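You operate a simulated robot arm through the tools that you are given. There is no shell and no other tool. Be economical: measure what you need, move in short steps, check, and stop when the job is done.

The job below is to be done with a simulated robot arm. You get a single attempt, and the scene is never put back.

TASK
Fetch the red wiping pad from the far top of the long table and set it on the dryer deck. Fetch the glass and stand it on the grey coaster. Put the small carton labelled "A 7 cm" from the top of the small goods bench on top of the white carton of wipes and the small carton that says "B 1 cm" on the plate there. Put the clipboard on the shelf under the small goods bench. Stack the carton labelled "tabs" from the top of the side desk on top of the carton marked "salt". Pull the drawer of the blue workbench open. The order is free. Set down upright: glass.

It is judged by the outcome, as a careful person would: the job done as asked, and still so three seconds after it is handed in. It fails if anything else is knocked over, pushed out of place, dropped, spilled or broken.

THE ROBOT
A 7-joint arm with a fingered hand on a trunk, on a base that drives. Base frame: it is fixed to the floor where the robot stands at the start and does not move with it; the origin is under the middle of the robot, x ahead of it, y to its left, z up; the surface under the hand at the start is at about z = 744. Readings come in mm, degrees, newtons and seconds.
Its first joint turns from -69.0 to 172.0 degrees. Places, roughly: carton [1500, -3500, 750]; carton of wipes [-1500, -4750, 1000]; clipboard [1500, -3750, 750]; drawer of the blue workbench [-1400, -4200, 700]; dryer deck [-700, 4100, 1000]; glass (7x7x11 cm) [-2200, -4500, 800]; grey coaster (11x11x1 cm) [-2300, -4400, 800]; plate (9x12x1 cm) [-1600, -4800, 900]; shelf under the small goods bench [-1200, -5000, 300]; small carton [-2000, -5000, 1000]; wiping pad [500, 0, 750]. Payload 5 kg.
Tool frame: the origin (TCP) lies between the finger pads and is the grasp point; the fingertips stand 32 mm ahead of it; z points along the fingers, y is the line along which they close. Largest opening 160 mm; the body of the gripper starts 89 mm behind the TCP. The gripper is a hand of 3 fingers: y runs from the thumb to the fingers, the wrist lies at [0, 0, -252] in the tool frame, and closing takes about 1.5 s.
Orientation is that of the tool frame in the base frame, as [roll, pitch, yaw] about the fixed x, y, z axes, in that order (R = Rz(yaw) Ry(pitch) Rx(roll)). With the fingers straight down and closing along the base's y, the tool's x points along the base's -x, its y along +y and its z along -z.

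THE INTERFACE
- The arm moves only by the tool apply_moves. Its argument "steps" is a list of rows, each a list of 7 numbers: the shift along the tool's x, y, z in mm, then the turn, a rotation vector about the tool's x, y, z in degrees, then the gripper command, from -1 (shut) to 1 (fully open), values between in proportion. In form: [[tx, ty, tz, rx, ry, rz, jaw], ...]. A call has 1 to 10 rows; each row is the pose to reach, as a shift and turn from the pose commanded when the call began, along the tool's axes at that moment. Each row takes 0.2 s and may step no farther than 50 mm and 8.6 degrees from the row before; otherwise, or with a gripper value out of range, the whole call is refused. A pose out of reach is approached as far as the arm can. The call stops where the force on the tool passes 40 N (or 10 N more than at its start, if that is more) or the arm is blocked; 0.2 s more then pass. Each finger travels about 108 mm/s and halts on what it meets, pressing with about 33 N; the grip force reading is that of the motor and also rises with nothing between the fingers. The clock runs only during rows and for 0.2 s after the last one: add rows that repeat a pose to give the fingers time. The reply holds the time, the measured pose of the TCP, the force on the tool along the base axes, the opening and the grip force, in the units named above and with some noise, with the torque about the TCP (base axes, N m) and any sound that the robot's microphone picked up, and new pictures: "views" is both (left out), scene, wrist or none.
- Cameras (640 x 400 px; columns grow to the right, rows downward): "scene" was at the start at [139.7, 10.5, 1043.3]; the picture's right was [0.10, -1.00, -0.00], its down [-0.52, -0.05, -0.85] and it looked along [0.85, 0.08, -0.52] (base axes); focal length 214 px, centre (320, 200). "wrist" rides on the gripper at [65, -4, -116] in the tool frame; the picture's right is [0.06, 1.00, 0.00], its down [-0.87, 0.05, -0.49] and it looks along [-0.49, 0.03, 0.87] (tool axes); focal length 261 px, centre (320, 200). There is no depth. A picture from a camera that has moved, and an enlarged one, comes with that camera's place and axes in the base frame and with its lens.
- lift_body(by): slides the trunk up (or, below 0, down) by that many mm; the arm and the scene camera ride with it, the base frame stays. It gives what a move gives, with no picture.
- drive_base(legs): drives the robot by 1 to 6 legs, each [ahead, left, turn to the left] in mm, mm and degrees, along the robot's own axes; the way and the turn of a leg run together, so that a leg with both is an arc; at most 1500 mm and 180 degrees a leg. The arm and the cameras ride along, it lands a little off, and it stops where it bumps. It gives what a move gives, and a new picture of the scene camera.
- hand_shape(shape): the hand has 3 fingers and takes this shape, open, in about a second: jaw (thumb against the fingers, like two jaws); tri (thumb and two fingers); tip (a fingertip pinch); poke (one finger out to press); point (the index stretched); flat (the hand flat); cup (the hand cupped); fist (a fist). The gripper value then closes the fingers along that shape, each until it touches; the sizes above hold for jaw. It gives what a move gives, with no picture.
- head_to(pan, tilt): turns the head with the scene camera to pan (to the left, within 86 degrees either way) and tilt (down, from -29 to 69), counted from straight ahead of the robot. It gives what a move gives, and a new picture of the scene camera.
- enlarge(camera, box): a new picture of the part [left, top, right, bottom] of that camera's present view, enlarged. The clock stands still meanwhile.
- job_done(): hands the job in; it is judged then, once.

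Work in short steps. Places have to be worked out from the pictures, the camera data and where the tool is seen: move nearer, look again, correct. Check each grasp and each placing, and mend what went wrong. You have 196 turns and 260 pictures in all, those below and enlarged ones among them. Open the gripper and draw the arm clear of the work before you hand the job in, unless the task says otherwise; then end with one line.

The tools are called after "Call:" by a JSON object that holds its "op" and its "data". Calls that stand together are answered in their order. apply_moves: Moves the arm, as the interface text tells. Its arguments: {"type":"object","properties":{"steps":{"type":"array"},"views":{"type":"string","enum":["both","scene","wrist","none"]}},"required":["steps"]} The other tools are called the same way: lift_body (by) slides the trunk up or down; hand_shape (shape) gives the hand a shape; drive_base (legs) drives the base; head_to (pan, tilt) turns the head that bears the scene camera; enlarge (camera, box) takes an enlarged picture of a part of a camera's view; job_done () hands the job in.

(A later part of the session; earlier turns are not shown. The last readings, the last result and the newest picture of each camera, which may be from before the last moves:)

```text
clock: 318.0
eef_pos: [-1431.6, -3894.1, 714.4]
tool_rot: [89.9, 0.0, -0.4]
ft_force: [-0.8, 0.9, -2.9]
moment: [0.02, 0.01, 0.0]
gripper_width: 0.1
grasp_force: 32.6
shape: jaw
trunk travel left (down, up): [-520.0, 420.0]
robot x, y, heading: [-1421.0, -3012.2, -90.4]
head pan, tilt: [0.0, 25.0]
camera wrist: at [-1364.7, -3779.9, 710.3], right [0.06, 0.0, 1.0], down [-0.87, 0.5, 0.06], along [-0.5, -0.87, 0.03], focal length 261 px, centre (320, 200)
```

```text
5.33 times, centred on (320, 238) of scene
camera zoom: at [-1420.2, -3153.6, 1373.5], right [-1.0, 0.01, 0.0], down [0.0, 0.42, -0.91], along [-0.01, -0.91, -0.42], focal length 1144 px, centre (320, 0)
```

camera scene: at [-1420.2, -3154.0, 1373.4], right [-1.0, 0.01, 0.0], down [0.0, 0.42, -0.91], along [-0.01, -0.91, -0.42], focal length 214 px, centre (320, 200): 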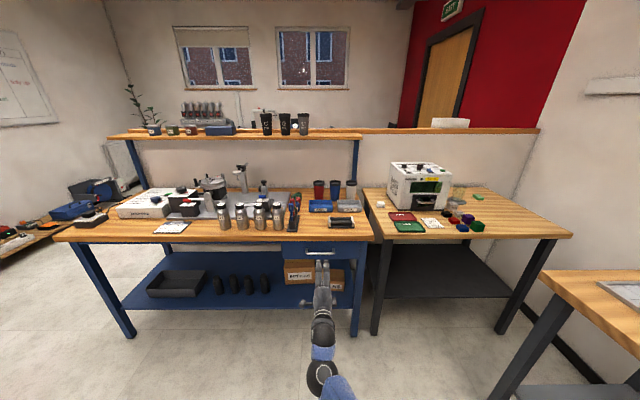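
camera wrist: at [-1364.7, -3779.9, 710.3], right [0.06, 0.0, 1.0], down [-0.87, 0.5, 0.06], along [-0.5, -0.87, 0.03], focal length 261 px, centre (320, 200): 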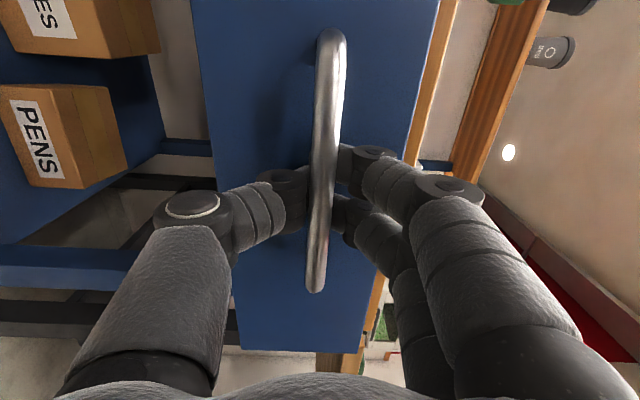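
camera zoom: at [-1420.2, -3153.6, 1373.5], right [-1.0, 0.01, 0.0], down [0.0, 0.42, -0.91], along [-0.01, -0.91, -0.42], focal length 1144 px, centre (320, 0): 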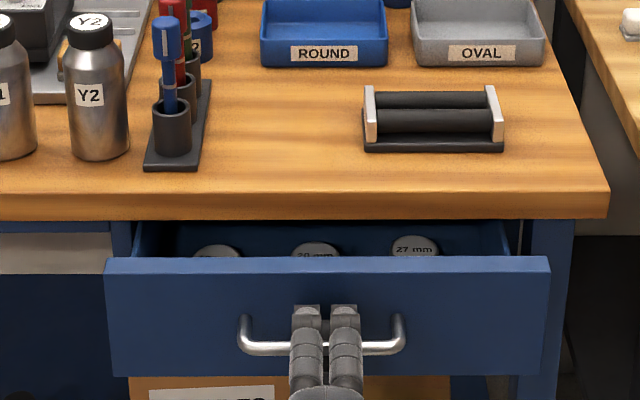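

The drawer opens. Pull another 170 mm.

Call:
{"op": "apply_moves", "data": {"steps": [[0, 0, -20, 0, 0, 0, -1], [0, 0, -40, 0, 0, 0, -1], [0, 0, -60, 0, 0, 0, -1], [0, 0, -80, 0, 0, 0, -1], [0, 0, -100, 0, 0, 0, -1], [0, 0, -120, 0, 0, 0, -1], [0, 0, -140, 0, 0, 0, -1], [0, 0, -155, 0, 0, 0, -1], [0, 0, -170, 0, 0, 0, -1]], "views": "scene"}}

```text
clock: 320.0
eef_pos: [-1429.7, -3739.1, 717.7]
tool_rot: [89.7, 0.1, -0.5]
ft_force: [0.3, -1.0, -19.6]
moment: [0.08, 0.0, 0.04]
gripper_width: 0.0
grasp_force: 32.9
shape: jaw
trunk travel left (down, up): [-520.0, 420.0]
robot x, y, heading: [-1417.1, -3017.5, -90.5]
head pan, tilt: [0.0, 25.0]
camera scene: at [-1420.2, -3166.4, 1371.5], right [-1.0, 0.01, 0.0], down [0.0, 0.43, -0.9], along [-0.01, -0.9, -0.43], focal length 214 px, centre (320, 200)
```

scene: 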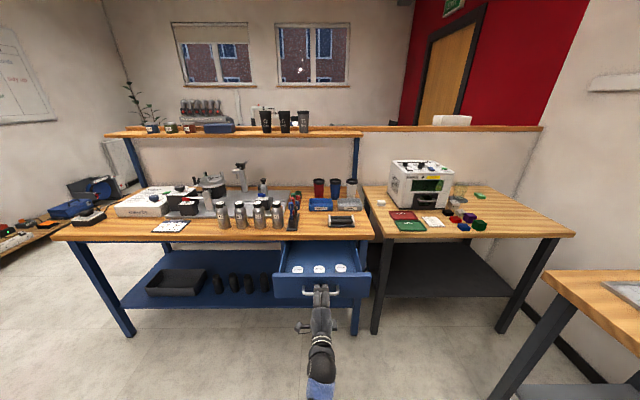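

The drawer is out ~215 mm (at its stop). Relax slightly, open the fingers, and withdraw.

Call:
{"op": "apply_moves", "data": {"steps": [[0, 0, 13, 0, 0, 0, -1], [0, 0, 13, 0, 0, 0, -0.7], [0, 0, 13, 0, 0, 0, -0.4], [0, 0, 13, 0, 0, 0, -0.3], [0, 0, 13, 0, 0, 0, -0.3], [0, 0, -20, 0, 0, 0, -0.3], [0, 0, -60, 0, 0, 0, -0.3], [0, 0, -100, 0, 0, 0, -0.3]], "views": "both"}}

```text
clock: 321.6
eef_pos: [-1430.2, -3724.6, 781.7]
tool_rot: [83.9, -0.1, -1.1]
ft_force: [-1.6, 1.4, -43.0]
moment: [0.5, 0.1, 0.0]
gripper_width: 80.8
grasp_force: 0.1
shape: jaw
trunk travel left (down, up): [-520.0, 420.0]
robot x, y, heading: [-1421.6, -3016.1, -90.6]
head pan, tilt: [0.0, 25.0]
stopped in row 8: the force on the tool passed its limit at 52 N (the readings are from after the stop); the commanded pose is now the measured one
camera scene: at [-1419.2, -3164.0, 1373.4], right [-1.0, 0.01, 0.0], down [0.0, 0.43, -0.9], along [-0.01, -0.9, -0.43], focal length 214 px, centre (320, 200)
camera wrist: at [-1362.9, -3612.3, 765.3], right [0.06, 0.1, 0.99], down [-0.86, 0.51, 0.0], along [-0.51, -0.85, 0.12], focal length 261 px, centre (320, 200)
```

scene: 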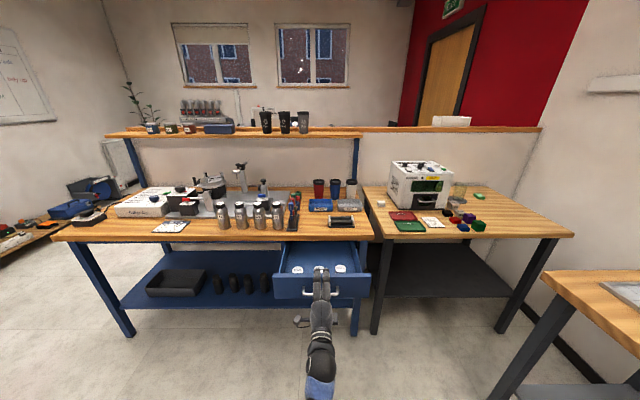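
wrist: 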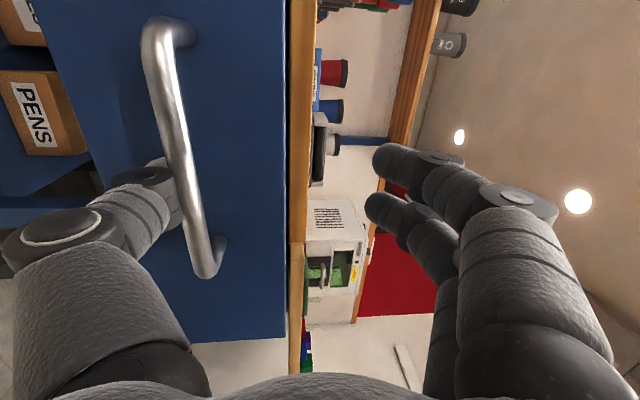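

Withdrawing by arm distorted the pose and the thumb caught under the bar. I lower the hand back to centre on the bar and restore its orientation.

Call:
{"op": "apply_moves", "data": {"steps": [[0, -10, 0, 1, 0, 0, -0.3], [0, -22, 0, 2, 0, 0, -0.3], [0, -36, 0, 4, 0, 0, -0.2], [0, -50, 0, 6, 0, 0, 0], [0, -64, 0, 6, 0, 0, 0.1], [0, -64, 0, 6, 0, 0, 0.1]], "views": "both"}}

```text
clock: 323.0
eef_pos: [-1436.8, -3738.9, 730.2]
tool_rot: [88.4, -0.3, -0.9]
ft_force: [0.5, -0.4, 0.7]
moment: [-0.01, 0.0, 0.0]
gripper_width: 87.3
grasp_force: 0.1
shape: jaw
trunk travel left (down, up): [-520.0, 420.0]
robot x, y, heading: [-1419.9, -3011.2, -90.6]
head pan, tilt: [0.0, 25.0]
camera scene: at [-1427.1, -3165.5, 1369.7], right [-1.0, 0.01, -0.01], down [0.01, 0.43, -0.9], along [-0.01, -0.9, -0.43], focal length 214 px, centre (320, 200)
camera wrist: at [-1369.1, -3624.9, 722.2], right [0.06, 0.03, 1.0], down [-0.86, 0.51, 0.04], along [-0.5, -0.86, 0.05], focal length 261 px, centre (320, 200)
```

scene: 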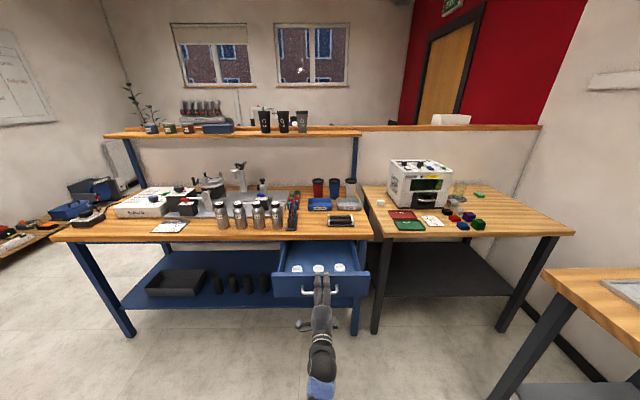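
wrist: 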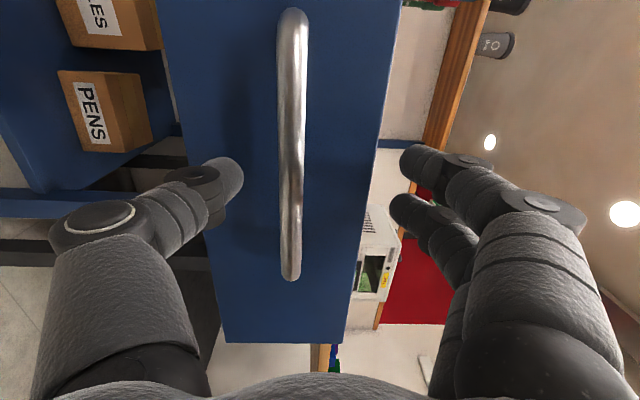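

Free of the bar, drawer still open. Withdraw by backing the base.

Call:
{"op": "drive_base", "data": {"legs": [[-300, 0, 0]]}}

Call:
{"op": "head_to", "data": {"pan": 0, "tilt": 30}}

```text
clock: 325.1
eef_pos: [-1429.1, -3436.3, 731.4]
tool_rot: [88.5, -0.3, -0.8]
ft_force: [0.3, -0.6, -0.1]
moment: [-0.03, 0.0, 0.0]
gripper_width: 87.2
grasp_force: 0.0
shape: jaw
trunk travel left (down, up): [-520.0, 420.0]
robot x, y, heading: [-1417.0, -2711.0, -90.2]
head pan, tilt: [0.0, 25.0]
camera scene: at [-1423.0, -2864.2, 1372.2], right [-1.0, 0.01, 0.0], down [0.01, 0.43, -0.9], along [0.0, -0.9, -0.43], focal length 214 px, centre (320, 200)
```

scene: 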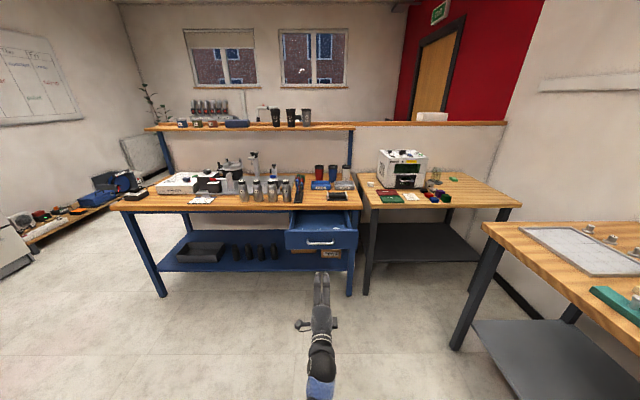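

```text
clock: 325.7
eef_pos: [-1428.6, -3435.0, 737.5]
tool_rot: [88.0, 0.0, -0.7]
ft_force: [-0.1, -0.3, -0.3]
moment: [-0.05, 0.0, 0.02]
gripper_width: 87.7
grasp_force: 0.0
shape: jaw
trunk travel left (down, up): [-520.0, 420.0]
robot x, y, heading: [-1417.2, -2709.6, -89.9]
head pan, tilt: [0.0, 30.0]
camera scene: at [-1420.0, -2856.2, 1366.2], right [-1.0, 0.01, 0.0], down [0.0, 0.5, -0.86], along [0.0, -0.86, -0.5], focal length 214 px, centre (320, 200)
```

scene: 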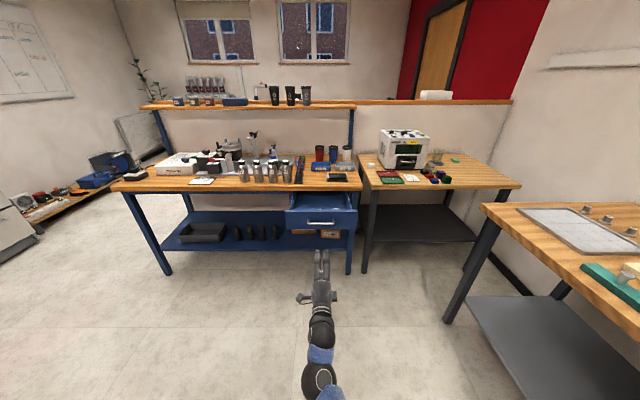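

Drawer done. Now the clipboard: raise the trunk for clearance, go round to the side desk.

Call:
{"op": "lift_body", "data": {"by": 400}}

Call:
{"op": "drive_base", "data": {"legs": [[590, 0, 0], [0, 0, 90], [900, 0, 0], [950, -450, 0]]}}

```text
clock: 329.6
eef_pos: [-1426.3, -3437.9, 1136.6]
tool_rot: [88.2, 0.0, -0.7]
ft_force: [0.7, -0.8, 0.8]
moment: [0.02, 0.0, -0.03]
gripper_width: 87.8
grasp_force: 0.0
shape: jaw
trunk travel left (down, up): [-920.0, 20.0]
robot x, y, heading: [-1415.8, -2710.8, -90.2]
head pan, tilt: [0.0, 30.0]
```

```text
clock: 346.3
eef_pos: [1186.0, -3741.1, 1136.1]
tool_rot: [88.1, 0.0, 89.7]
ft_force: [-0.1, 1.8, -0.8]
moment: [0.04, -0.03, 0.01]
gripper_width: 87.8
grasp_force: 0.0
shape: jaw
trunk travel left (down, up): [-920.0, 20.0]
robot x, y, heading: [462.4, -3734.0, 0.0]
head pan, tilt: [0.0, 30.0]
camera scene: at [608.8, -3734.0, 1764.9], right [0.0, -1.0, 0.0], down [-0.5, 0.0, -0.86], along [0.86, 0.0, -0.5], focal length 214 px, centre (320, 200)
```

scene: 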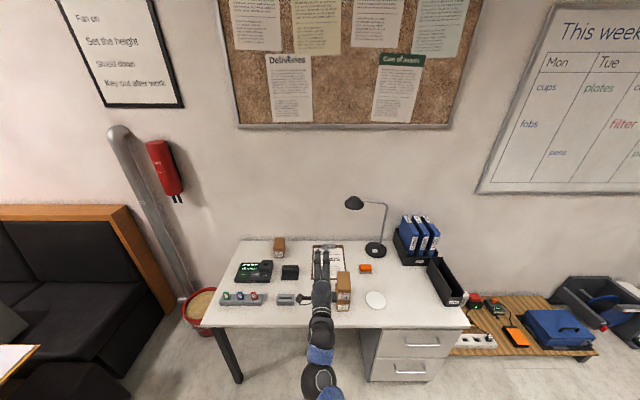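

Turn the hand so it points forward-down at 45° with the jaw closing along y.

Call:
{"op": "apply_moves", "data": {"steps": [[0, 0, 0, 2.93, 2.93, -7.08, 0.2], [0, 0, 0, 5.86, 5.86, -14.16, 0.2], [0, 0, 0, 8.79, 8.79, -21.24, 0.2], [0, 0, 0, 11.72, 11.72, -28.32, 0.2], [0, 0, 0, 14.65, 14.65, -35.4, 0.2], [0, 0, 0, 17.58, 17.58, -42.48, 0.2], [0, 0, 0, 20.51, 20.51, -49.56, 0.2], [0, 0, 0, 23.44, 23.44, -56.64, 0.2], [0, 0, 0, 26.37, 26.37, -63.72, 0.2], [0, 0, 0, 29.3, 29.3, -70.8, 0.2]], "views": "none"}}

Call:
{"op": "apply_moves", "data": {"steps": [[0, 0, 0, 2.93, 2.93, -7.08, 0.4], [0, 0, 0, 5.86, 5.86, -14.16, 0.4], [0, 0, 0, 5.86, 5.86, -14.16, 0.4]], "views": "both"}}

```text
clock: 348.7
eef_pos: [1182.0, -3772.3, 1127.0]
tool_rot: [161.1, 51.1, 159.7]
ft_force: [0.2, -1.0, 0.5]
moment: [0.02, -0.02, 0.04]
gripper_width: 95.9
grasp_force: 0.1
shape: jaw
trunk travel left (down, up): [-920.0, 20.0]
robot x, y, heading: [456.9, -3732.6, 0.3]
head pan, tilt: [0.0, 30.0]
stopped in row 10: the arm was blocked; the commanded pose is now the measured one
```

```text
clock: 349.2
eef_pos: [1187.7, -3906.8, 1087.0]
tool_rot: [-160.3, 48.9, -169.7]
ft_force: [0.4, -1.1, -0.5]
moment: [0.02, 0.01, 0.05]
gripper_width: 111.9
grasp_force: 0.0
shape: jaw
out of reach, approached as far as the arm can: row 2
trunk travel left (down, up): [-920.0, 20.0]
robot x, y, heading: [459.5, -3734.9, 0.1]
head pan, tilt: [0.0, 30.0]
stopped in row 2: the arm was blocked; the commanded pose is now the measured one
camera scene: at [600.8, -3735.0, 1765.5], right [0.0, -1.0, 0.0], down [-0.5, 0.0, -0.87], along [0.87, 0.0, -0.5], focal length 214 px, centre (320, 200)
camera wrist: at [1057.1, -3895.2, 1111.2], right [0.04, 0.96, -0.27], down [0.19, 0.26, 0.95], along [0.98, -0.09, -0.18], focal length 261 px, centre (320, 200)
```

scene: 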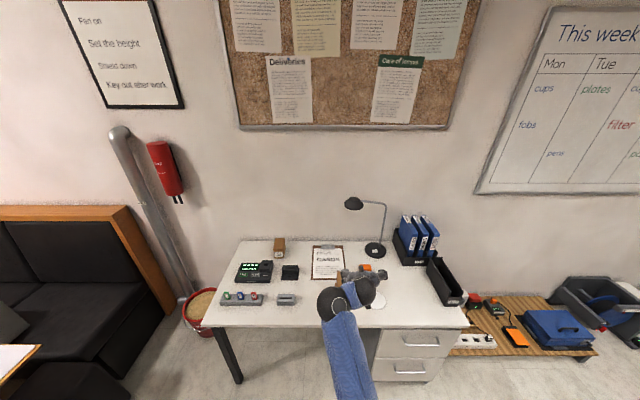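
wrist: 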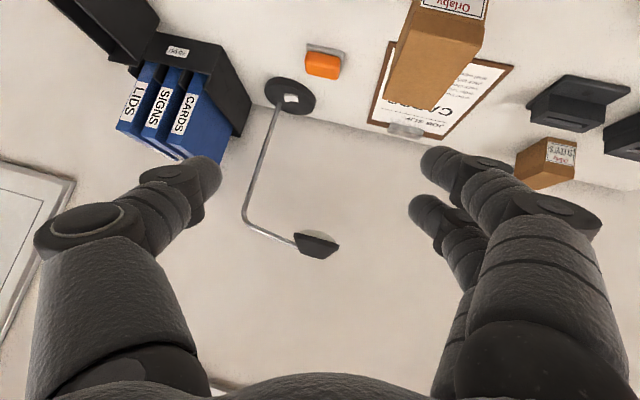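

A joint limit got in the way with the trunk this high. I back off into free space, lower the trunk, and reorient there.

Call:
{"op": "drive_base", "data": {"legs": [[-450, 0, 0]]}}

Call:
{"op": "lift_body", "data": {"by": -330}}

Call:
{"op": "apply_moves", "data": {"steps": [[0, 15, 0, 0, 0, 0, 0.4], [0, 40, -15, 0, 0, -4, 0.4], [0, 70, -30, 0, 0, -8, 0.4], [0, 90, -50, 0, 0, -12, 0.4], [0, 110, -70, 0, 0, -16, 0.4], [0, 110, -70, 0, 0, -16, 0.4]], "views": "both"}}

```text
clock: 351.9
eef_pos: [738.1, -3908.5, 1088.8]
tool_rot: [-160.3, 48.8, -169.9]
ft_force: [0.8, -0.3, -0.1]
moment: [0.01, 0.02, 0.03]
gripper_width: 111.5
grasp_force: 0.0
shape: jaw
trunk travel left (down, up): [-920.0, 20.0]
robot x, y, heading: [13.6, -3737.4, 0.0]
head pan, tilt: [0.0, 30.0]
camera scene: at [152.5, -3734.8, 1765.6], right [0.0, -1.0, 0.0], down [-0.5, 0.0, -0.87], along [0.87, 0.0, -0.5], focal length 214 px, centre (320, 200)
```

scene: 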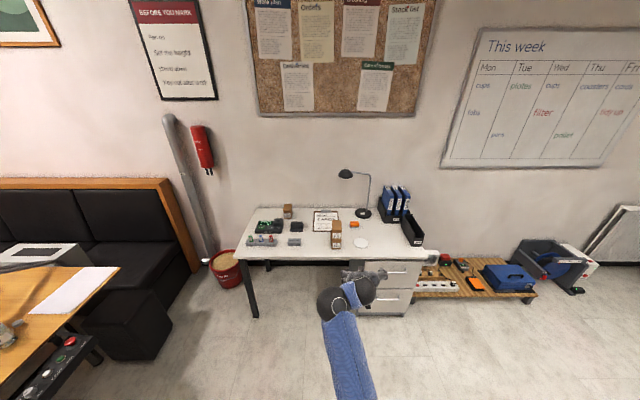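

```text
clock: 355.1
eef_pos: [738.8, -3907.7, 759.0]
tool_rot: [-160.3, 48.9, -169.9]
ft_force: [-0.6, 0.3, -0.2]
moment: [0.01, -0.02, 0.0]
gripper_width: 111.8
grasp_force: 0.1
shape: jaw
trunk travel left (down, up): [-590.0, 350.0]
robot x, y, heading: [13.2, -3740.7, 0.0]
head pan, tilt: [0.0, 30.0]
```

```text
clock: 356.7
eef_pos: [714.0, -3814.9, 730.8]
tool_rot: [-141.4, 42.4, -147.2]
ft_force: [0.9, 0.3, 0.3]
moment: [-0.01, -0.01, 0.0]
gripper_width: 111.7
grasp_force: 0.1
shape: jaw
out of reach, approached as far as the arm can: row 3, 4, 5, 6
trunk travel left (down, up): [-590.0, 350.0]
robot x, y, heading: [14.5, -3736.3, -0.0]
head pan, tilt: [0.0, 30.0]
stopped in row 6: the arm was blocked; the commanded pose is now the measured one
camera scene: at [153.2, -3734.8, 1435.5], right [0.0, -1.0, 0.0], down [-0.5, 0.0, -0.87], along [0.87, 0.0, -0.5], focal length 214 px, centre (320, 200)
camera wrist: at [584.4, -3817.1, 755.3], right [-0.11, 0.86, -0.5], down [0.15, 0.51, 0.84], along [0.98, 0.02, -0.19], focal length 261 px, centre (320, 200)
```

scene: 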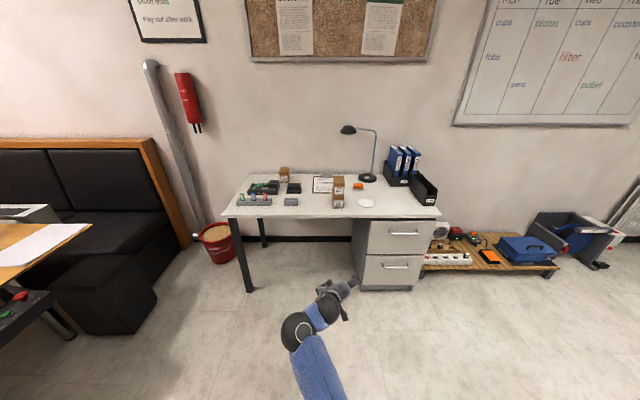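
wrist: 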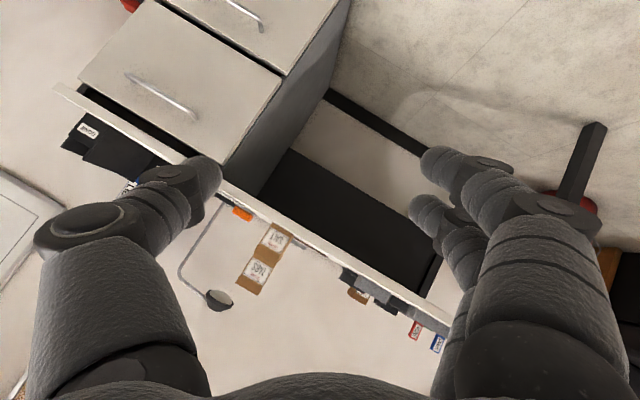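

I turned it the wrong way. I'll go back to the known straight-down pose first (57° turn), then tilt from there.

Call:
{"op": "apply_moves", "data": {"steps": [[0, 0, 0, -3.4, 7.07, 2.29, 0.4], [0, 0, 0, -6.8, 14.14, 4.57, 0.4], [0, 0, 0, -10.2, 21.2, 6.86, 0.4], [0, 0, 0, -13.6, 28.3, 9.14, 0.4], [0, 0, 0, -17, 35.4, 11.4, 0.4], [0, 0, 0, -20.4, 42.4, 13.7, 0.4], [0, 0, 0, -23.8, 49.5, 16, 0.4], [0, 0, 0, -23.8, 49.5, 16, 0.4]], "views": "scene"}}

```text
clock: 357.6
eef_pos: [739.7, -3936.3, 572.1]
tool_rot: [-147.7, 25.4, -162.1]
ft_force: [-0.2, -0.5, -0.5]
moment: [0.02, -0.01, 0.01]
gripper_width: 112.1
grasp_force: 0.1
shape: jaw
out of reach, approached as far as the arm can: row 1, 2, 3, 4
trunk travel left (down, up): [-590.0, 350.0]
robot x, y, heading: [10.1, -3738.2, -0.2]
head pan, tilt: [0.0, 30.0]
stopped in row 4: the arm was blocked; the commanded pose is now the measured one
camera scene: at [154.4, -3734.5, 1435.4], right [0.0, -1.0, 0.0], down [-0.5, 0.0, -0.87], along [0.87, 0.0, -0.5], focal length 214 px, centre (320, 200)
```

scene: 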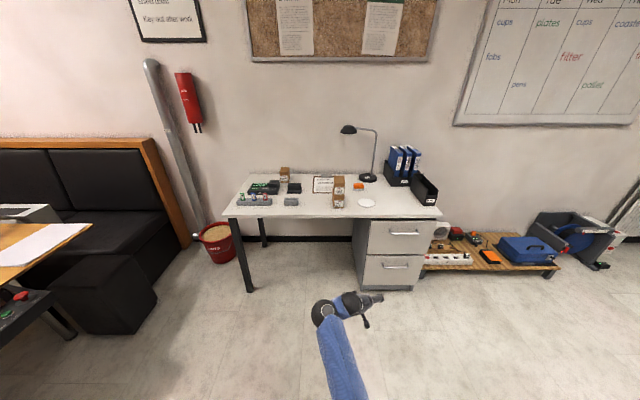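

The wrist is stuck at a limit on this branch. I retrace the rotation toward the earlier horizontal pose (which worked) while raising the hand.

Call:
{"op": "apply_moves", "data": {"steps": [[-11, -1, -19, -3.95, -2.53, 7.15, 0.4], [-23, -2, -38, -7.9, -5.07, 14.3, 0.4], [-34, -3, -58, -11.9, -7.6, 21.4, 0.4], [-45, -4, -77, -15.8, -10.1, 28.6, 0.4], [-57, -5, -96, -19.8, -12.7, 35.7, 0.4], [-68, -5, -115, -23.7, -15.2, 42.9, 0.4], [-79, -6, -135, -27.7, -17.7, 50, 0.4], [-91, -7, -154, -31.6, -20.3, 57.2, 0.4], [-102, -8, -173, -35.6, -22.8, 64.3, 0.4], [-113, -9, -192, -39.5, -25.3, 71.5, 0.4]], "views": "scene"}}

```text
clock: 359.8
eef_pos: [736.0, -3834.4, 771.3]
tool_rot: [116.9, 32.2, 111.2]
ft_force: [0.6, -0.5, 0.7]
moment: [-0.01, -0.02, 0.0]
gripper_width: 111.8
grasp_force: 0.3
shape: jaw
trunk travel left (down, up): [-590.0, 350.0]
robot x, y, heading: [13.3, -3730.9, 0.3]
head pan, tilt: [0.0, 30.0]
camera scene: at [153.3, -3734.3, 1435.5], right [0.0, -1.0, 0.0], down [-0.5, 0.0, -0.87], along [0.87, 0.0, -0.5], focal length 214 px, centre (320, 200)
```

scene: 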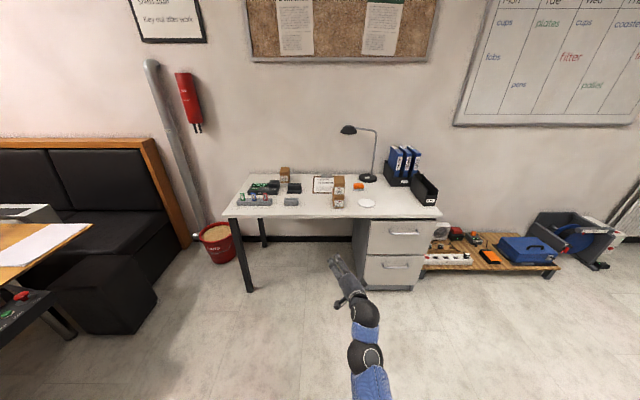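

Good. From here I turn directly to straight-down (81.5°), close to the path that worked before.

Call:
{"op": "apply_moves", "data": {"steps": [[0, 0, 0, 3.51, 5.98, -4.28, 0.4], [0, 0, 0, 7.02, 11.96, -8.56, 0.4], [0, 0, 0, 10.5, 17.9, -12.8, 0.4], [0, 0, 0, 14, 23.9, -17.1, 0.4], [0, 0, 0, 17.5, 29.9, -21.4, 0.4], [0, 0, 0, 21.1, 35.9, -25.7, 0.4], [0, 0, 0, 24.6, 41.9, -30, 0.4], [0, 0, 0, 28.1, 47.8, -34.2, 0.4], [0, 0, 0, 31.6, 53.8, -38.5, 0.4], [0, 0, 0, 35.1, 59.8, -42.8, 0.4]], "views": "scene"}}

```text
clock: 360.9
eef_pos: [730.3, -3921.3, 741.2]
tool_rot: [162.2, 30.8, 152.6]
ft_force: [0.1, 0.6, 1.0]
moment: [0.01, -0.01, 0.0]
gripper_width: 112.1
grasp_force: 0.0
shape: jaw
trunk travel left (down, up): [-590.0, 350.0]
robot x, y, heading: [14.5, -3734.1, -0.2]
head pan, tilt: [0.0, 30.0]
stopped in row 5: the arm was blocked; the commanded pose is now the measured one
camera scene: at [153.0, -3733.9, 1435.6], right [0.0, -1.0, 0.0], down [-0.5, 0.0, -0.87], along [0.87, 0.0, -0.5], focal length 214 px, centre (320, 200)
```

scene: 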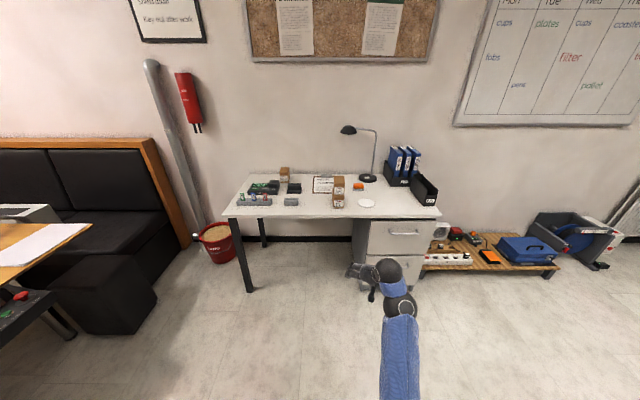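

Blocked again: the elbow is now in its low posture. I go back to the exact relative pose and horizontal orientation used earlier, to retrace the original path in reverse.

Call:
{"op": "apply_moves", "data": {"steps": [[-10, 12, -3, -4.69, -3.4, 6, 0.4], [-21, 23, -6, -9.4, -6.8, 12, 0.4], [-31, 35, -9, -14.1, -10.2, 18, 0.4], [-41, 46, -12, -18.8, -13.6, 24, 0.4], [-52, 58, -15, -23.5, -17, 30, 0.4], [-62, 70, -19, -28.1, -20.4, 36, 0.4], [-73, 81, -22, -32.8, -23.8, 42, 0.4], [-83, 93, -25, -37.5, -27.2, 48, 0.4], [-93, 104, -28, -42.2, -30.6, 54, 0.4], [-104, 116, -31, -46.9, -34, 60, 0.4]], "views": "scene"}}

```text
clock: 361.7
eef_pos: [753.6, -4001.1, 763.0]
tool_rot: [149.9, 38.8, 137.3]
ft_force: [-0.2, -0.4, 0.1]
moment: [0.0, -0.01, 0.02]
gripper_width: 112.1
grasp_force: 0.0
shape: jaw
trunk travel left (down, up): [-590.0, 350.0]
robot x, y, heading: [10.9, -3739.6, 0.1]
head pan, tilt: [0.0, 30.0]
stopped in row 3: the arm was blocked; the commanded pose is now the measured one
camera scene: at [153.3, -3735.0, 1435.5], right [0.0, -1.0, 0.0], down [-0.5, 0.0, -0.87], along [0.87, 0.0, -0.5], focal length 214 px, centre (320, 200)
```

scene: 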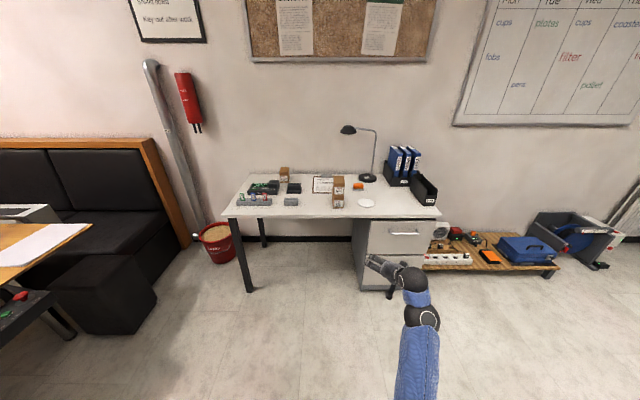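

The hand drifted right. I translate it back left and up without rotation first.

Call:
{"op": "apply_moves", "data": {"steps": [[2, 30, -13, 0, 0, 0, 0.4], [4, 62, -26, 0, 0, 0, 0.4], [7, 95, -40, 0, 0, 0, 0.4], [9, 126, -53, 0, 0, 0, 0.4], [11, 158, -67, 0, 0, 0, 0.4], [11, 158, -67, 0, 0, 0, 0.4]], "views": "scene"}}

```text
clock: 363.1
eef_pos: [754.8, -3861.2, 863.6]
tool_rot: [149.7, 38.6, 137.4]
ft_force: [-0.5, -0.4, -0.1]
moment: [0.02, -0.02, -0.03]
gripper_width: 111.9
grasp_force: 0.0
shape: jaw
trunk travel left (down, up): [-590.0, 350.0]
robot x, y, heading: [12.1, -3737.5, -0.1]
head pan, tilt: [0.0, 30.0]
camera scene: at [153.3, -3735.1, 1435.5], right [0.0, -1.0, 0.0], down [-0.5, 0.0, -0.87], along [0.87, 0.0, -0.5], focal length 214 px, centre (320, 200)
```

scene: 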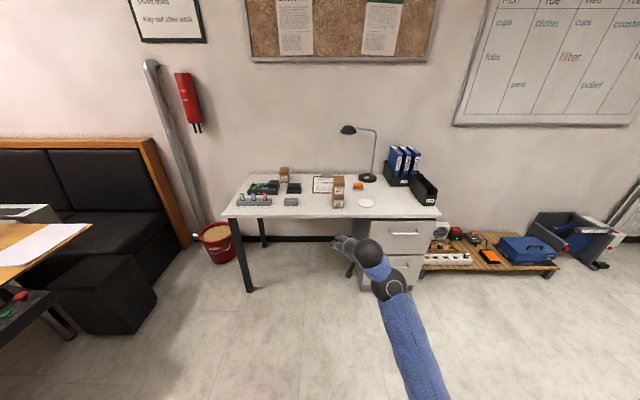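

Good—position obeys. I raise another 150 mm, then try rotating toward straight-down from the higher spot.

Call:
{"op": "apply_moves", "data": {"steps": [[-19, 12, -20, 0, 0, 0, 0.4], [-38, 23, -40, 0, 0, 0, 0.4], [-57, 35, -60, 0, 0, 0, 0.4], [-75, 47, -80, 0, 0, 0, 0.4], [-94, 59, -101, 0, 0, 0, 0.4], [-125, 78, -134, 0, 0, 0, 0.4]], "views": "none"}}

```text
clock: 364.5
eef_pos: [753.4, -3867.2, 1026.2]
tool_rot: [149.6, 38.7, 137.2]
ft_force: [0.3, 0.2, -0.6]
moment: [-0.01, 0.02, 0.0]
gripper_width: 111.9
grasp_force: 0.1
shape: jaw
out of reach, approached as far as the arm can: row 6
trunk travel left (down, up): [-590.0, 350.0]
robot x, y, heading: [10.6, -3732.8, -0.2]
head pan, tilt: [0.0, 30.0]
```

Call:
{"op": "apply_moves", "data": {"steps": [[0, 0, 0, 1.9, 6.6, -4.3, 0.4], [0, 0, 0, 3.8, 13.3, -8.6, 0.4], [0, 0, 0, 5.7, 19.9, -12.9, 0.4], [0, 0, 0, 7.6, 26.5, -17.1, 0.4], [0, 0, 0, 9.5, 33.1, -21.4, 0.4], [0, 0, 0, 11.4, 39.8, -25.7, 0.4], [0, 0, 0, 13.3, 46.4, -30, 0.4], [0, 0, 0, 13.3, 46.4, -30, 0.4]], "views": "scene"}}

```text
clock: 366.3
eef_pos: [728.1, -3870.4, 967.4]
tool_rot: [157.6, 37.1, 147.8]
ft_force: [0.6, 1.0, -0.1]
moment: [-0.04, -0.01, -0.03]
gripper_width: 112.0
grasp_force: 0.1
shape: jaw
out of reach, approached as far as the arm can: row 1, 2, 3, 4, 5, 6, 7, 8
trunk travel left (down, up): [-590.0, 350.0]
robot x, y, heading: [10.2, -3737.7, 0.0]
head pan, tilt: [0.0, 30.0]
camera scene: at [154.1, -3732.2, 1435.5], right [0.0, -1.0, 0.0], down [-0.5, 0.0, -0.87], along [0.87, 0.0, -0.5], focal length 214 px, centre (320, 200)
```

scene: 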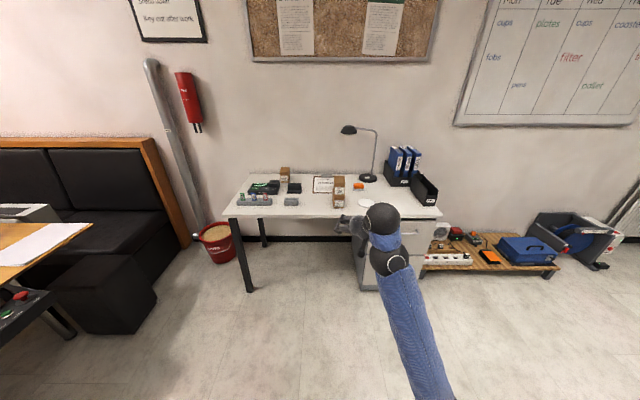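

I'll force the elbow outward by a different route: swing the hand to point left (from there, tipping it down gives the straight-down pose), bringing it nearer and left meanwhile.

Call:
{"op": "apply_moves", "data": {"steps": [[13, 11, -11, -6.7, 4.5, 1.25, 0.4], [27, 21, -21, -13.4, 9, 2.5, 0.4], [40, 32, -32, -20.1, 13.5, 3.75, 0.4], [53, 42, -42, -26.8, 18, 5, 0.4], [67, 53, -53, -33.5, 22.5, 6.25, 0.4], [80, 64, -64, -40.2, 27, 7.5, 0.4], [94, 74, -74, -46.9, 31.5, 8.75, 0.4], [107, 85, -85, -53.6, 36, 10, 0.4], [120, 95, -95, -60.3, 40.5, 11.2, 0.4], [134, 106, -106, -67, 45, 12.5, 0.4]], "views": "scene"}}

```text
clock: 367.2
eef_pos: [691.0, -3937.6, 922.9]
tool_rot: [157.8, 33.3, 153.6]
ft_force: [0.1, 0.2, 0.8]
moment: [-0.02, -0.03, -0.01]
gripper_width: 112.0
grasp_force: 0.1
shape: jaw
out of reach, approached as far as the arm can: row 1, 2, 3, 4
trunk travel left (down, up): [-590.0, 350.0]
robot x, y, heading: [10.9, -3741.8, 0.1]
head pan, tilt: [0.0, 30.0]
stopped in row 4: the arm was blocked; the commanded pose is now the measured one
camera scene: at [153.0, -3734.9, 1435.6], right [0.0, -1.0, 0.0], down [-0.5, 0.0, -0.87], along [0.87, 0.0, -0.5], focal length 214 px, centre (320, 200)
```

scene: 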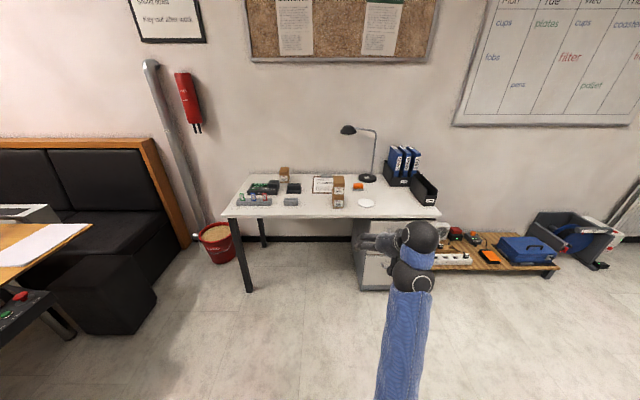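

I return toward the horizontal/vertical-jaw orientation at the spot where it worked.

Call:
{"op": "apply_moves", "data": {"steps": [[7, 6, 13, -4.1, -3.5, 6, 0.4], [15, 13, 26, -8.2, -7.1, 12, 0.4], [22, 19, 39, -12.3, -10.6, 18.1, 0.4], [29, 25, 52, -16.4, -14.1, 24.1, 0.4], [37, 32, 65, -20.5, -17.7, 30.1, 0.4], [44, 38, 77, -24.6, -21.2, 36.2, 0.4], [51, 44, 90, -28.7, -24.7, 42.2, 0.4], [58, 50, 103, -32.8, -28.2, 48.2, 0.4], [66, 57, 116, -36.9, -31.8, 54.3, 0.4], [73, 63, 129, -41, -35.3, 60.3, 0.4]], "views": "scene"}}

```text
clock: 368.0
eef_pos: [708.8, -3992.7, 896.6]
tool_rot: [144.4, 41.4, 136.0]
ft_force: [-0.2, 0.5, 0.1]
moment: [0.02, -0.03, 0.01]
gripper_width: 112.1
grasp_force: 0.0
shape: jaw
trunk travel left (down, up): [-590.0, 350.0]
robot x, y, heading: [10.2, -3739.3, -0.2]
head pan, tilt: [0.0, 30.0]
stopped in row 3: the arm was blocked; the commanded pose is now the measured one
camera scene: at [153.4, -3735.4, 1435.6], right [0.0, -1.0, 0.0], down [-0.5, 0.0, -0.87], along [0.87, 0.0, -0.5], focal length 214 px, centre (320, 200)
```

scene: 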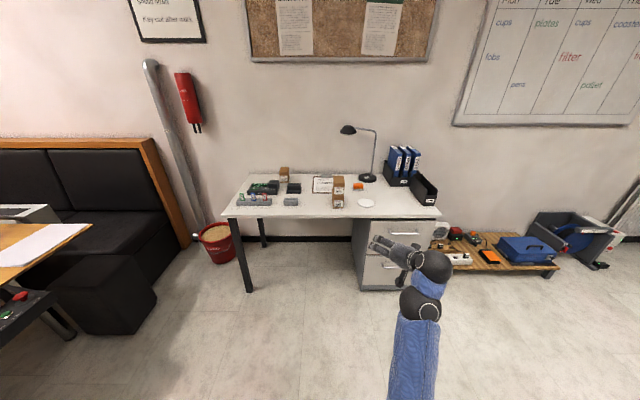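

Translate left without turning (that worked before).

Call:
{"op": "apply_moves", "data": {"steps": [[18, 18, 10, 0, 0, 0, 0.4], [36, 36, 20, 0, 0, 0, 0.4], [54, 54, 30, 0, 0, 0, 0.4], [71, 71, 39, 0, 0, 0, 0.4], [89, 89, 49, 0, 0, 0, 0.4], [107, 107, 59, 0, 0, 0, 0.4], [107, 107, 59, 0, 0, 0, 0.4]], "views": "none"}}

```text
clock: 369.6
eef_pos: [727.8, -3842.9, 835.5]
tool_rot: [144.4, 41.4, 136.1]
ft_force: [1.0, -1.2, 0.1]
moment: [0.0, 0.02, 0.02]
gripper_width: 112.0
grasp_force: 0.0
shape: jaw
trunk travel left (down, up): [-590.0, 350.0]
robot x, y, heading: [14.3, -3734.3, -0.1]
head pan, tilt: [0.0, 30.0]
```

Now turn to the horizontal pose, slower.

Call:
{"op": "apply_moves", "data": {"steps": [[0, 0, 0, -3.3, -2.1, 5.5, 0.4], [0, 0, 0, -6.6, -4.3, 11.1, 0.4], [0, 0, 0, -9.9, -6.4, 16.6, 0.4], [0, 0, 0, -13.2, -8.6, 22.2, 0.4], [0, 0, 0, -16.4, -10.7, 27.8, 0.4], [0, 0, 0, -19.7, -12.8, 33.3, 0.4], [0, 0, 0, -23, -15, 38.9, 0.4], [0, 0, 0, -26.3, -17.1, 44.4, 0.4], [0, 0, 0, -29.6, -19.3, 50, 0.4], [0, 0, 0, -32.9, -21.4, 55.5, 0.4]], "views": "scene"}}

```text
clock: 371.8
eef_pos: [728.8, -3841.5, 837.4]
tool_rot: [90.0, 0.0, 90.0]
ft_force: [-0.2, -0.2, 0.7]
moment: [0.03, 0.02, -0.01]
gripper_width: 111.8
grasp_force: 0.1
shape: jaw
out of reach, approached as far as the arm can: row 3, 4
trunk travel left (down, up): [-590.0, 350.0]
robot x, y, heading: [16.0, -3736.1, -0.2]
head pan, tilt: [0.0, 30.0]
camera scene: at [153.2, -3735.2, 1435.7], right [0.0, -1.0, 0.0], down [-0.5, 0.0, -0.87], along [0.87, 0.0, -0.5], focal length 214 px, centre (320, 200)
```

scene: 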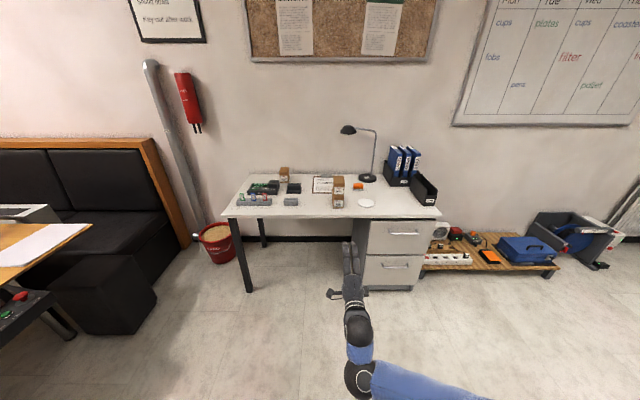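

Elbow is now out to the right, as originally. Reverse the original rotation (axis 1,1,−1), slowly.

Call:
{"op": "apply_moves", "data": {"steps": [[0, 0, 8, 3.7, 3.7, -3.7, 0.4], [0, 0, 16, 7.4, 7.4, -7.4, 0.4], [0, 0, 24, 11.1, 11.1, -11.1, 0.4], [0, 0, 32, 14.8, 14.8, -14.8, 0.4], [0, 0, 40, 18.5, 18.5, -18.5, 0.4], [0, 0, 48, 22.2, 22.2, -22.2, 0.4], [0, 0, 56, 25.9, 25.9, -25.9, 0.4], [0, 0, 64, 29.6, 29.6, -29.6, 0.4], [0, 0, 72, 33.3, 33.3, -33.3, 0.4], [0, 0, 80, 37, 37, -37, 0.4]], "views": "scene"}}

```text
clock: 374.0
eef_pos: [809.7, -3842.8, 837.5]
tool_rot: [138.7, 19.3, 138.7]
ft_force: [-0.3, -0.4, 1.3]
moment: [0.01, -0.03, -0.01]
gripper_width: 112.0
grasp_force: 0.0
shape: jaw
trunk travel left (down, up): [-590.0, 350.0]
robot x, y, heading: [17.9, -3736.4, -0.1]
head pan, tilt: [0.0, 30.0]
camera scene: at [153.8, -3735.1, 1435.4], right [0.0, -1.0, 0.0], down [-0.5, 0.0, -0.87], along [0.87, 0.0, -0.5], focal length 214 px, centre (320, 200)
```

scene: 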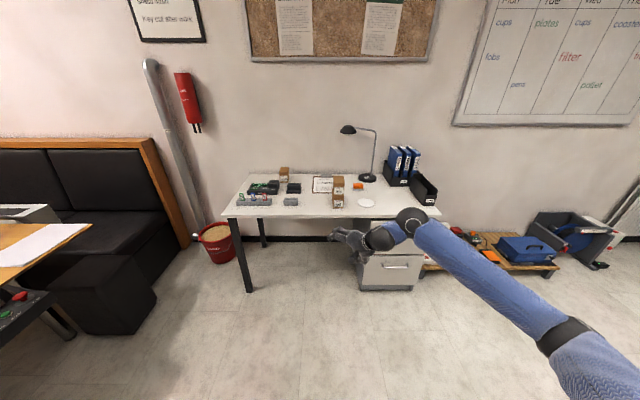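

Works now. From here turn to y-horizontal with 35° forward tilt.

Call:
{"op": "apply_moves", "data": {"steps": [[0, 0, 0, 2.6, -0.1, -5, 0.4], [0, 0, 0, 5.2, -0.3, -9.9, 0.4], [0, 0, 0, 7.8, -0.4, -14.9, 0.4], [0, 0, 0, 10.4, -0.5, -19.9, 0.4], [0, 0, 0, 12.9, -0.7, -24.9, 0.4], [0, 0, 0, 15.5, -0.8, -29.9, 0.4], [0, 0, 0, 18.1, -0.9, -34.8, 0.4], [0, 0, 0, 20.7, -1, -39.8, 0.4], [0, 0, 0, 20.7, -1, -39.8, 0.4]], "views": "scene"}}

```text
clock: 376.0
eef_pos: [808.7, -3842.9, 836.6]
tool_rot: [179.8, 35.1, 179.9]
ft_force: [-0.8, 0.0, -0.2]
moment: [-0.02, -0.01, -0.03]
gripper_width: 112.2
grasp_force: 0.1
shape: jaw
trunk travel left (down, up): [-590.0, 350.0]
robot x, y, heading: [13.2, -3736.6, -0.1]
head pan, tilt: [0.0, 30.0]
camera scene: at [153.7, -3735.8, 1435.5], right [0.0, -1.0, 0.0], down [-0.5, 0.0, -0.87], along [0.87, 0.0, -0.5], focal length 214 px, centre (320, 200)
```

scene: 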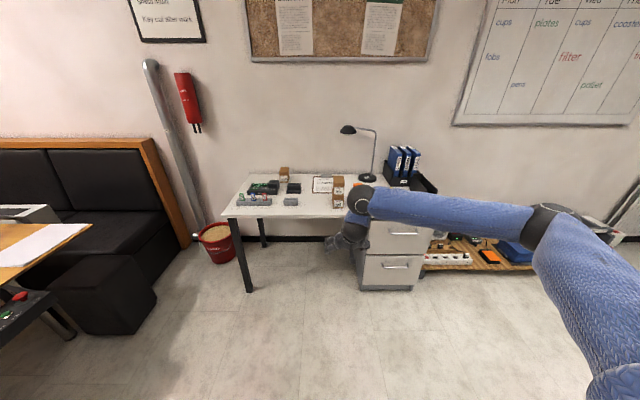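

The hand is now at a 35° forward tilt with the jaw horizontal. Raise, then drive in over the desk, stopping short of the clip at x≈1600.

Call:
{"op": "lift_body", "data": {"by": 180}}

Call:
{"op": "drive_base", "data": {"legs": [[400, 60, 0], [385, 0, 0]]}}

Call:
{"op": "apply_moves", "data": {"steps": [[0, 0, 0, 0, 0, 0, 0.6]], "views": "wrist"}}

```text
clock: 378.0
eef_pos: [808.7, -3841.5, 1015.5]
tool_rot: [179.8, 35.1, 180.0]
ft_force: [0.4, 0.5, -0.5]
moment: [0.0, -0.02, -0.02]
gripper_width: 112.1
grasp_force: 0.1
shape: jaw
trunk travel left (down, up): [-770.0, 170.0]
robot x, y, heading: [10.7, -3737.7, 0.2]
head pan, tilt: [0.0, 30.0]
```

```text
clock: 382.5
eef_pos: [1590.2, -3796.2, 1016.1]
tool_rot: [179.8, 35.0, 179.3]
ft_force: [-0.1, -0.1, -0.2]
moment: [-0.01, 0.04, 0.01]
gripper_width: 111.9
grasp_force: 0.0
shape: jaw
trunk travel left (down, up): [-770.0, 170.0]
robot x, y, heading: [794.4, -3682.5, -0.8]
head pan, tilt: [0.0, 30.0]
camera scene: at [936.4, -3682.4, 1615.4], right [-0.01, -1.0, 0.0], down [-0.5, 0.01, -0.87], along [0.87, -0.01, -0.5], focal length 214 px, centre (320, 200)
```

scene: 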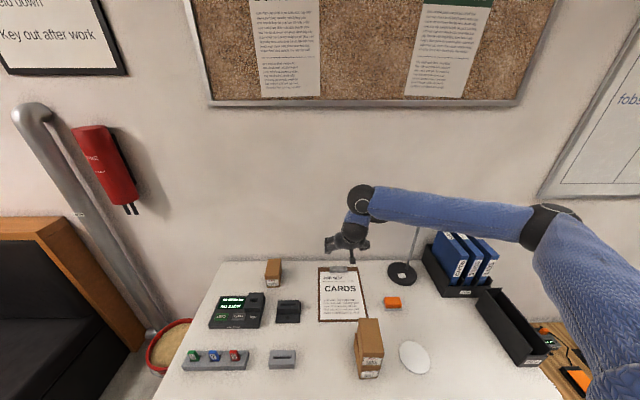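

```text
clock: 382.9
eef_pos: [1588.1, -3796.6, 1017.2]
tool_rot: [179.9, 35.1, 179.2]
ft_force: [-0.6, 0.1, -0.3]
moment: [0.04, -0.01, 0.0]
gripper_width: 127.7
grasp_force: 0.1
shape: jaw
trunk travel left (down, up): [-770.0, 170.0]
robot x, y, heading: [790.5, -3678.0, -1.0]
head pan, tilt: [0.0, 30.0]
camera wrist: at [1469.7, -3799.3, 1073.4], right [-0.04, 1.0, -0.03], down [0.43, 0.05, 0.9], along [0.9, 0.02, -0.43], focal length 261 px, centre (320, 200)
```

wrist: 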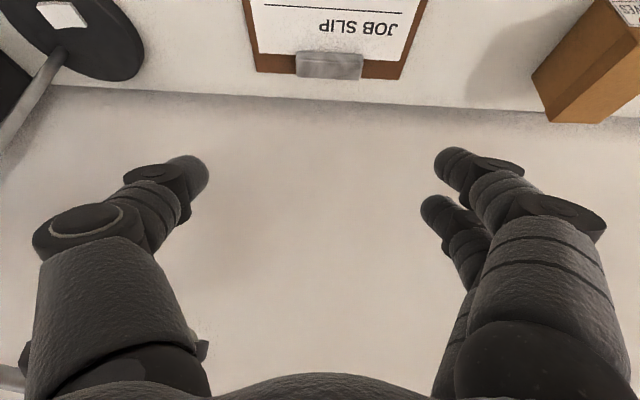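

Clip centre ≈ (1708, −3789), ~90 mm wide. Lower the trunk 180 here (short of the lamp), then check.

Call:
{"op": "lift_body", "data": {"by": -170}}

Call:
{"op": "apply_moves", "data": {"steps": [[0, 4, 0, 0, 0, 0, 0.75], [0, 7, 0, 0, 0, 0.5, 0.75]], "views": "both"}}

```text
clock: 384.8
eef_pos: [1589.7, -3795.9, 846.7]
tool_rot: [179.9, 35.2, 179.2]
ft_force: [-0.2, -0.2, 0.2]
moment: [0.02, 0.01, 0.01]
gripper_width: 127.7
grasp_force: 0.1
shape: jaw
trunk travel left (down, up): [-600.0, 340.0]
robot x, y, heading: [793.3, -3679.0, -0.4]
head pan, tilt: [0.0, 30.0]
```

```text
clock: 385.4
eef_pos: [1589.8, -3789.5, 845.5]
tool_rot: [179.5, 35.0, 178.7]
ft_force: [0.0, -0.8, -0.3]
moment: [0.0, -0.02, -0.01]
gripper_width: 139.8
grasp_force: 0.0
shape: jaw
trunk travel left (down, up): [-600.0, 340.0]
robot x, y, heading: [798.5, -3680.8, -0.8]
head pan, tilt: [0.0, 30.0]
camera scene: at [935.2, -3682.4, 1445.5], right [-0.01, -1.0, 0.0], down [-0.5, 0.01, -0.87], along [0.87, -0.01, -0.5], focal length 214 px, centre (320, 200)
camera wrist: at [1470.4, -3792.5, 903.3], right [-0.03, 1.0, -0.03], down [0.43, 0.04, 0.9], along [0.9, 0.02, -0.43], focal length 261 px, centre (320, 200)
```

scene: 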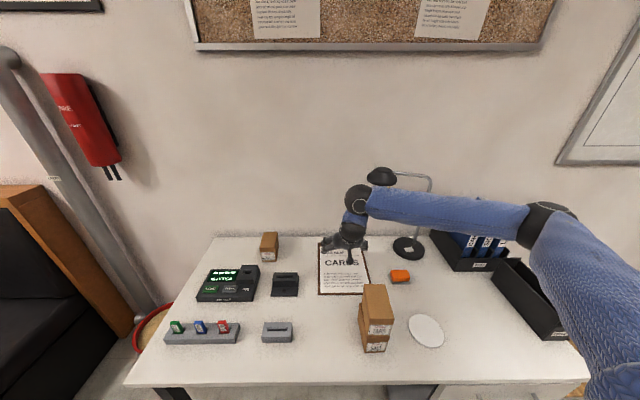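
wrist: 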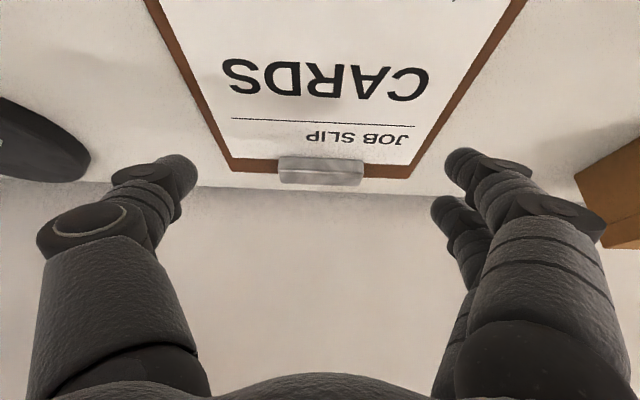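

Clip centre ≈ (1706, −3787, ~757). Advance diagonally to just short of it.

Call:
{"op": "apply_moves", "data": {"steps": [[-12, 1, 28, 0, 0, 0, 0.75], [-24, 2, 56, 0, 0, 0, 0.75], [-36, 2, 84, 0, 0, 0, 0.75], [-43, 2, 102, 0, 0, 0, 0.75], [-43, 2, 102, 0, 0, 0, 0.75]], "views": "both"}}

```text
clock: 386.6
eef_pos: [1684.6, -3788.6, 787.7]
tool_rot: [179.6, 35.1, 178.6]
ft_force: [0.1, -0.3, -0.7]
moment: [0.0, 0.01, -0.01]
gripper_width: 139.7
grasp_force: 0.0
shape: jaw
trunk travel left (down, up): [-600.0, 340.0]
robot x, y, heading: [792.8, -3679.1, -0.8]
head pan, tilt: [0.0, 30.0]
camera scene: at [935.0, -3682.4, 1445.5], right [-0.01, -1.0, 0.0], down [-0.5, 0.01, -0.87], along [0.87, -0.01, -0.5], focal length 214 px, centre (320, 200)
camera wrist: at [1565.5, -3791.7, 844.4], right [-0.03, 1.0, -0.03], down [0.43, 0.04, 0.9], along [0.9, 0.02, -0.43], focal length 261 px, centre (320, 200)
```

scene: 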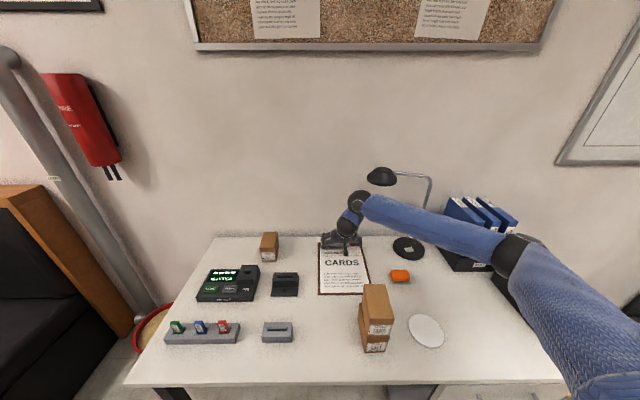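
wrist: 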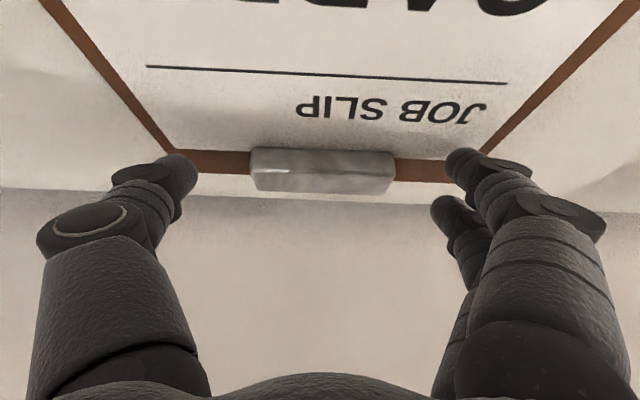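

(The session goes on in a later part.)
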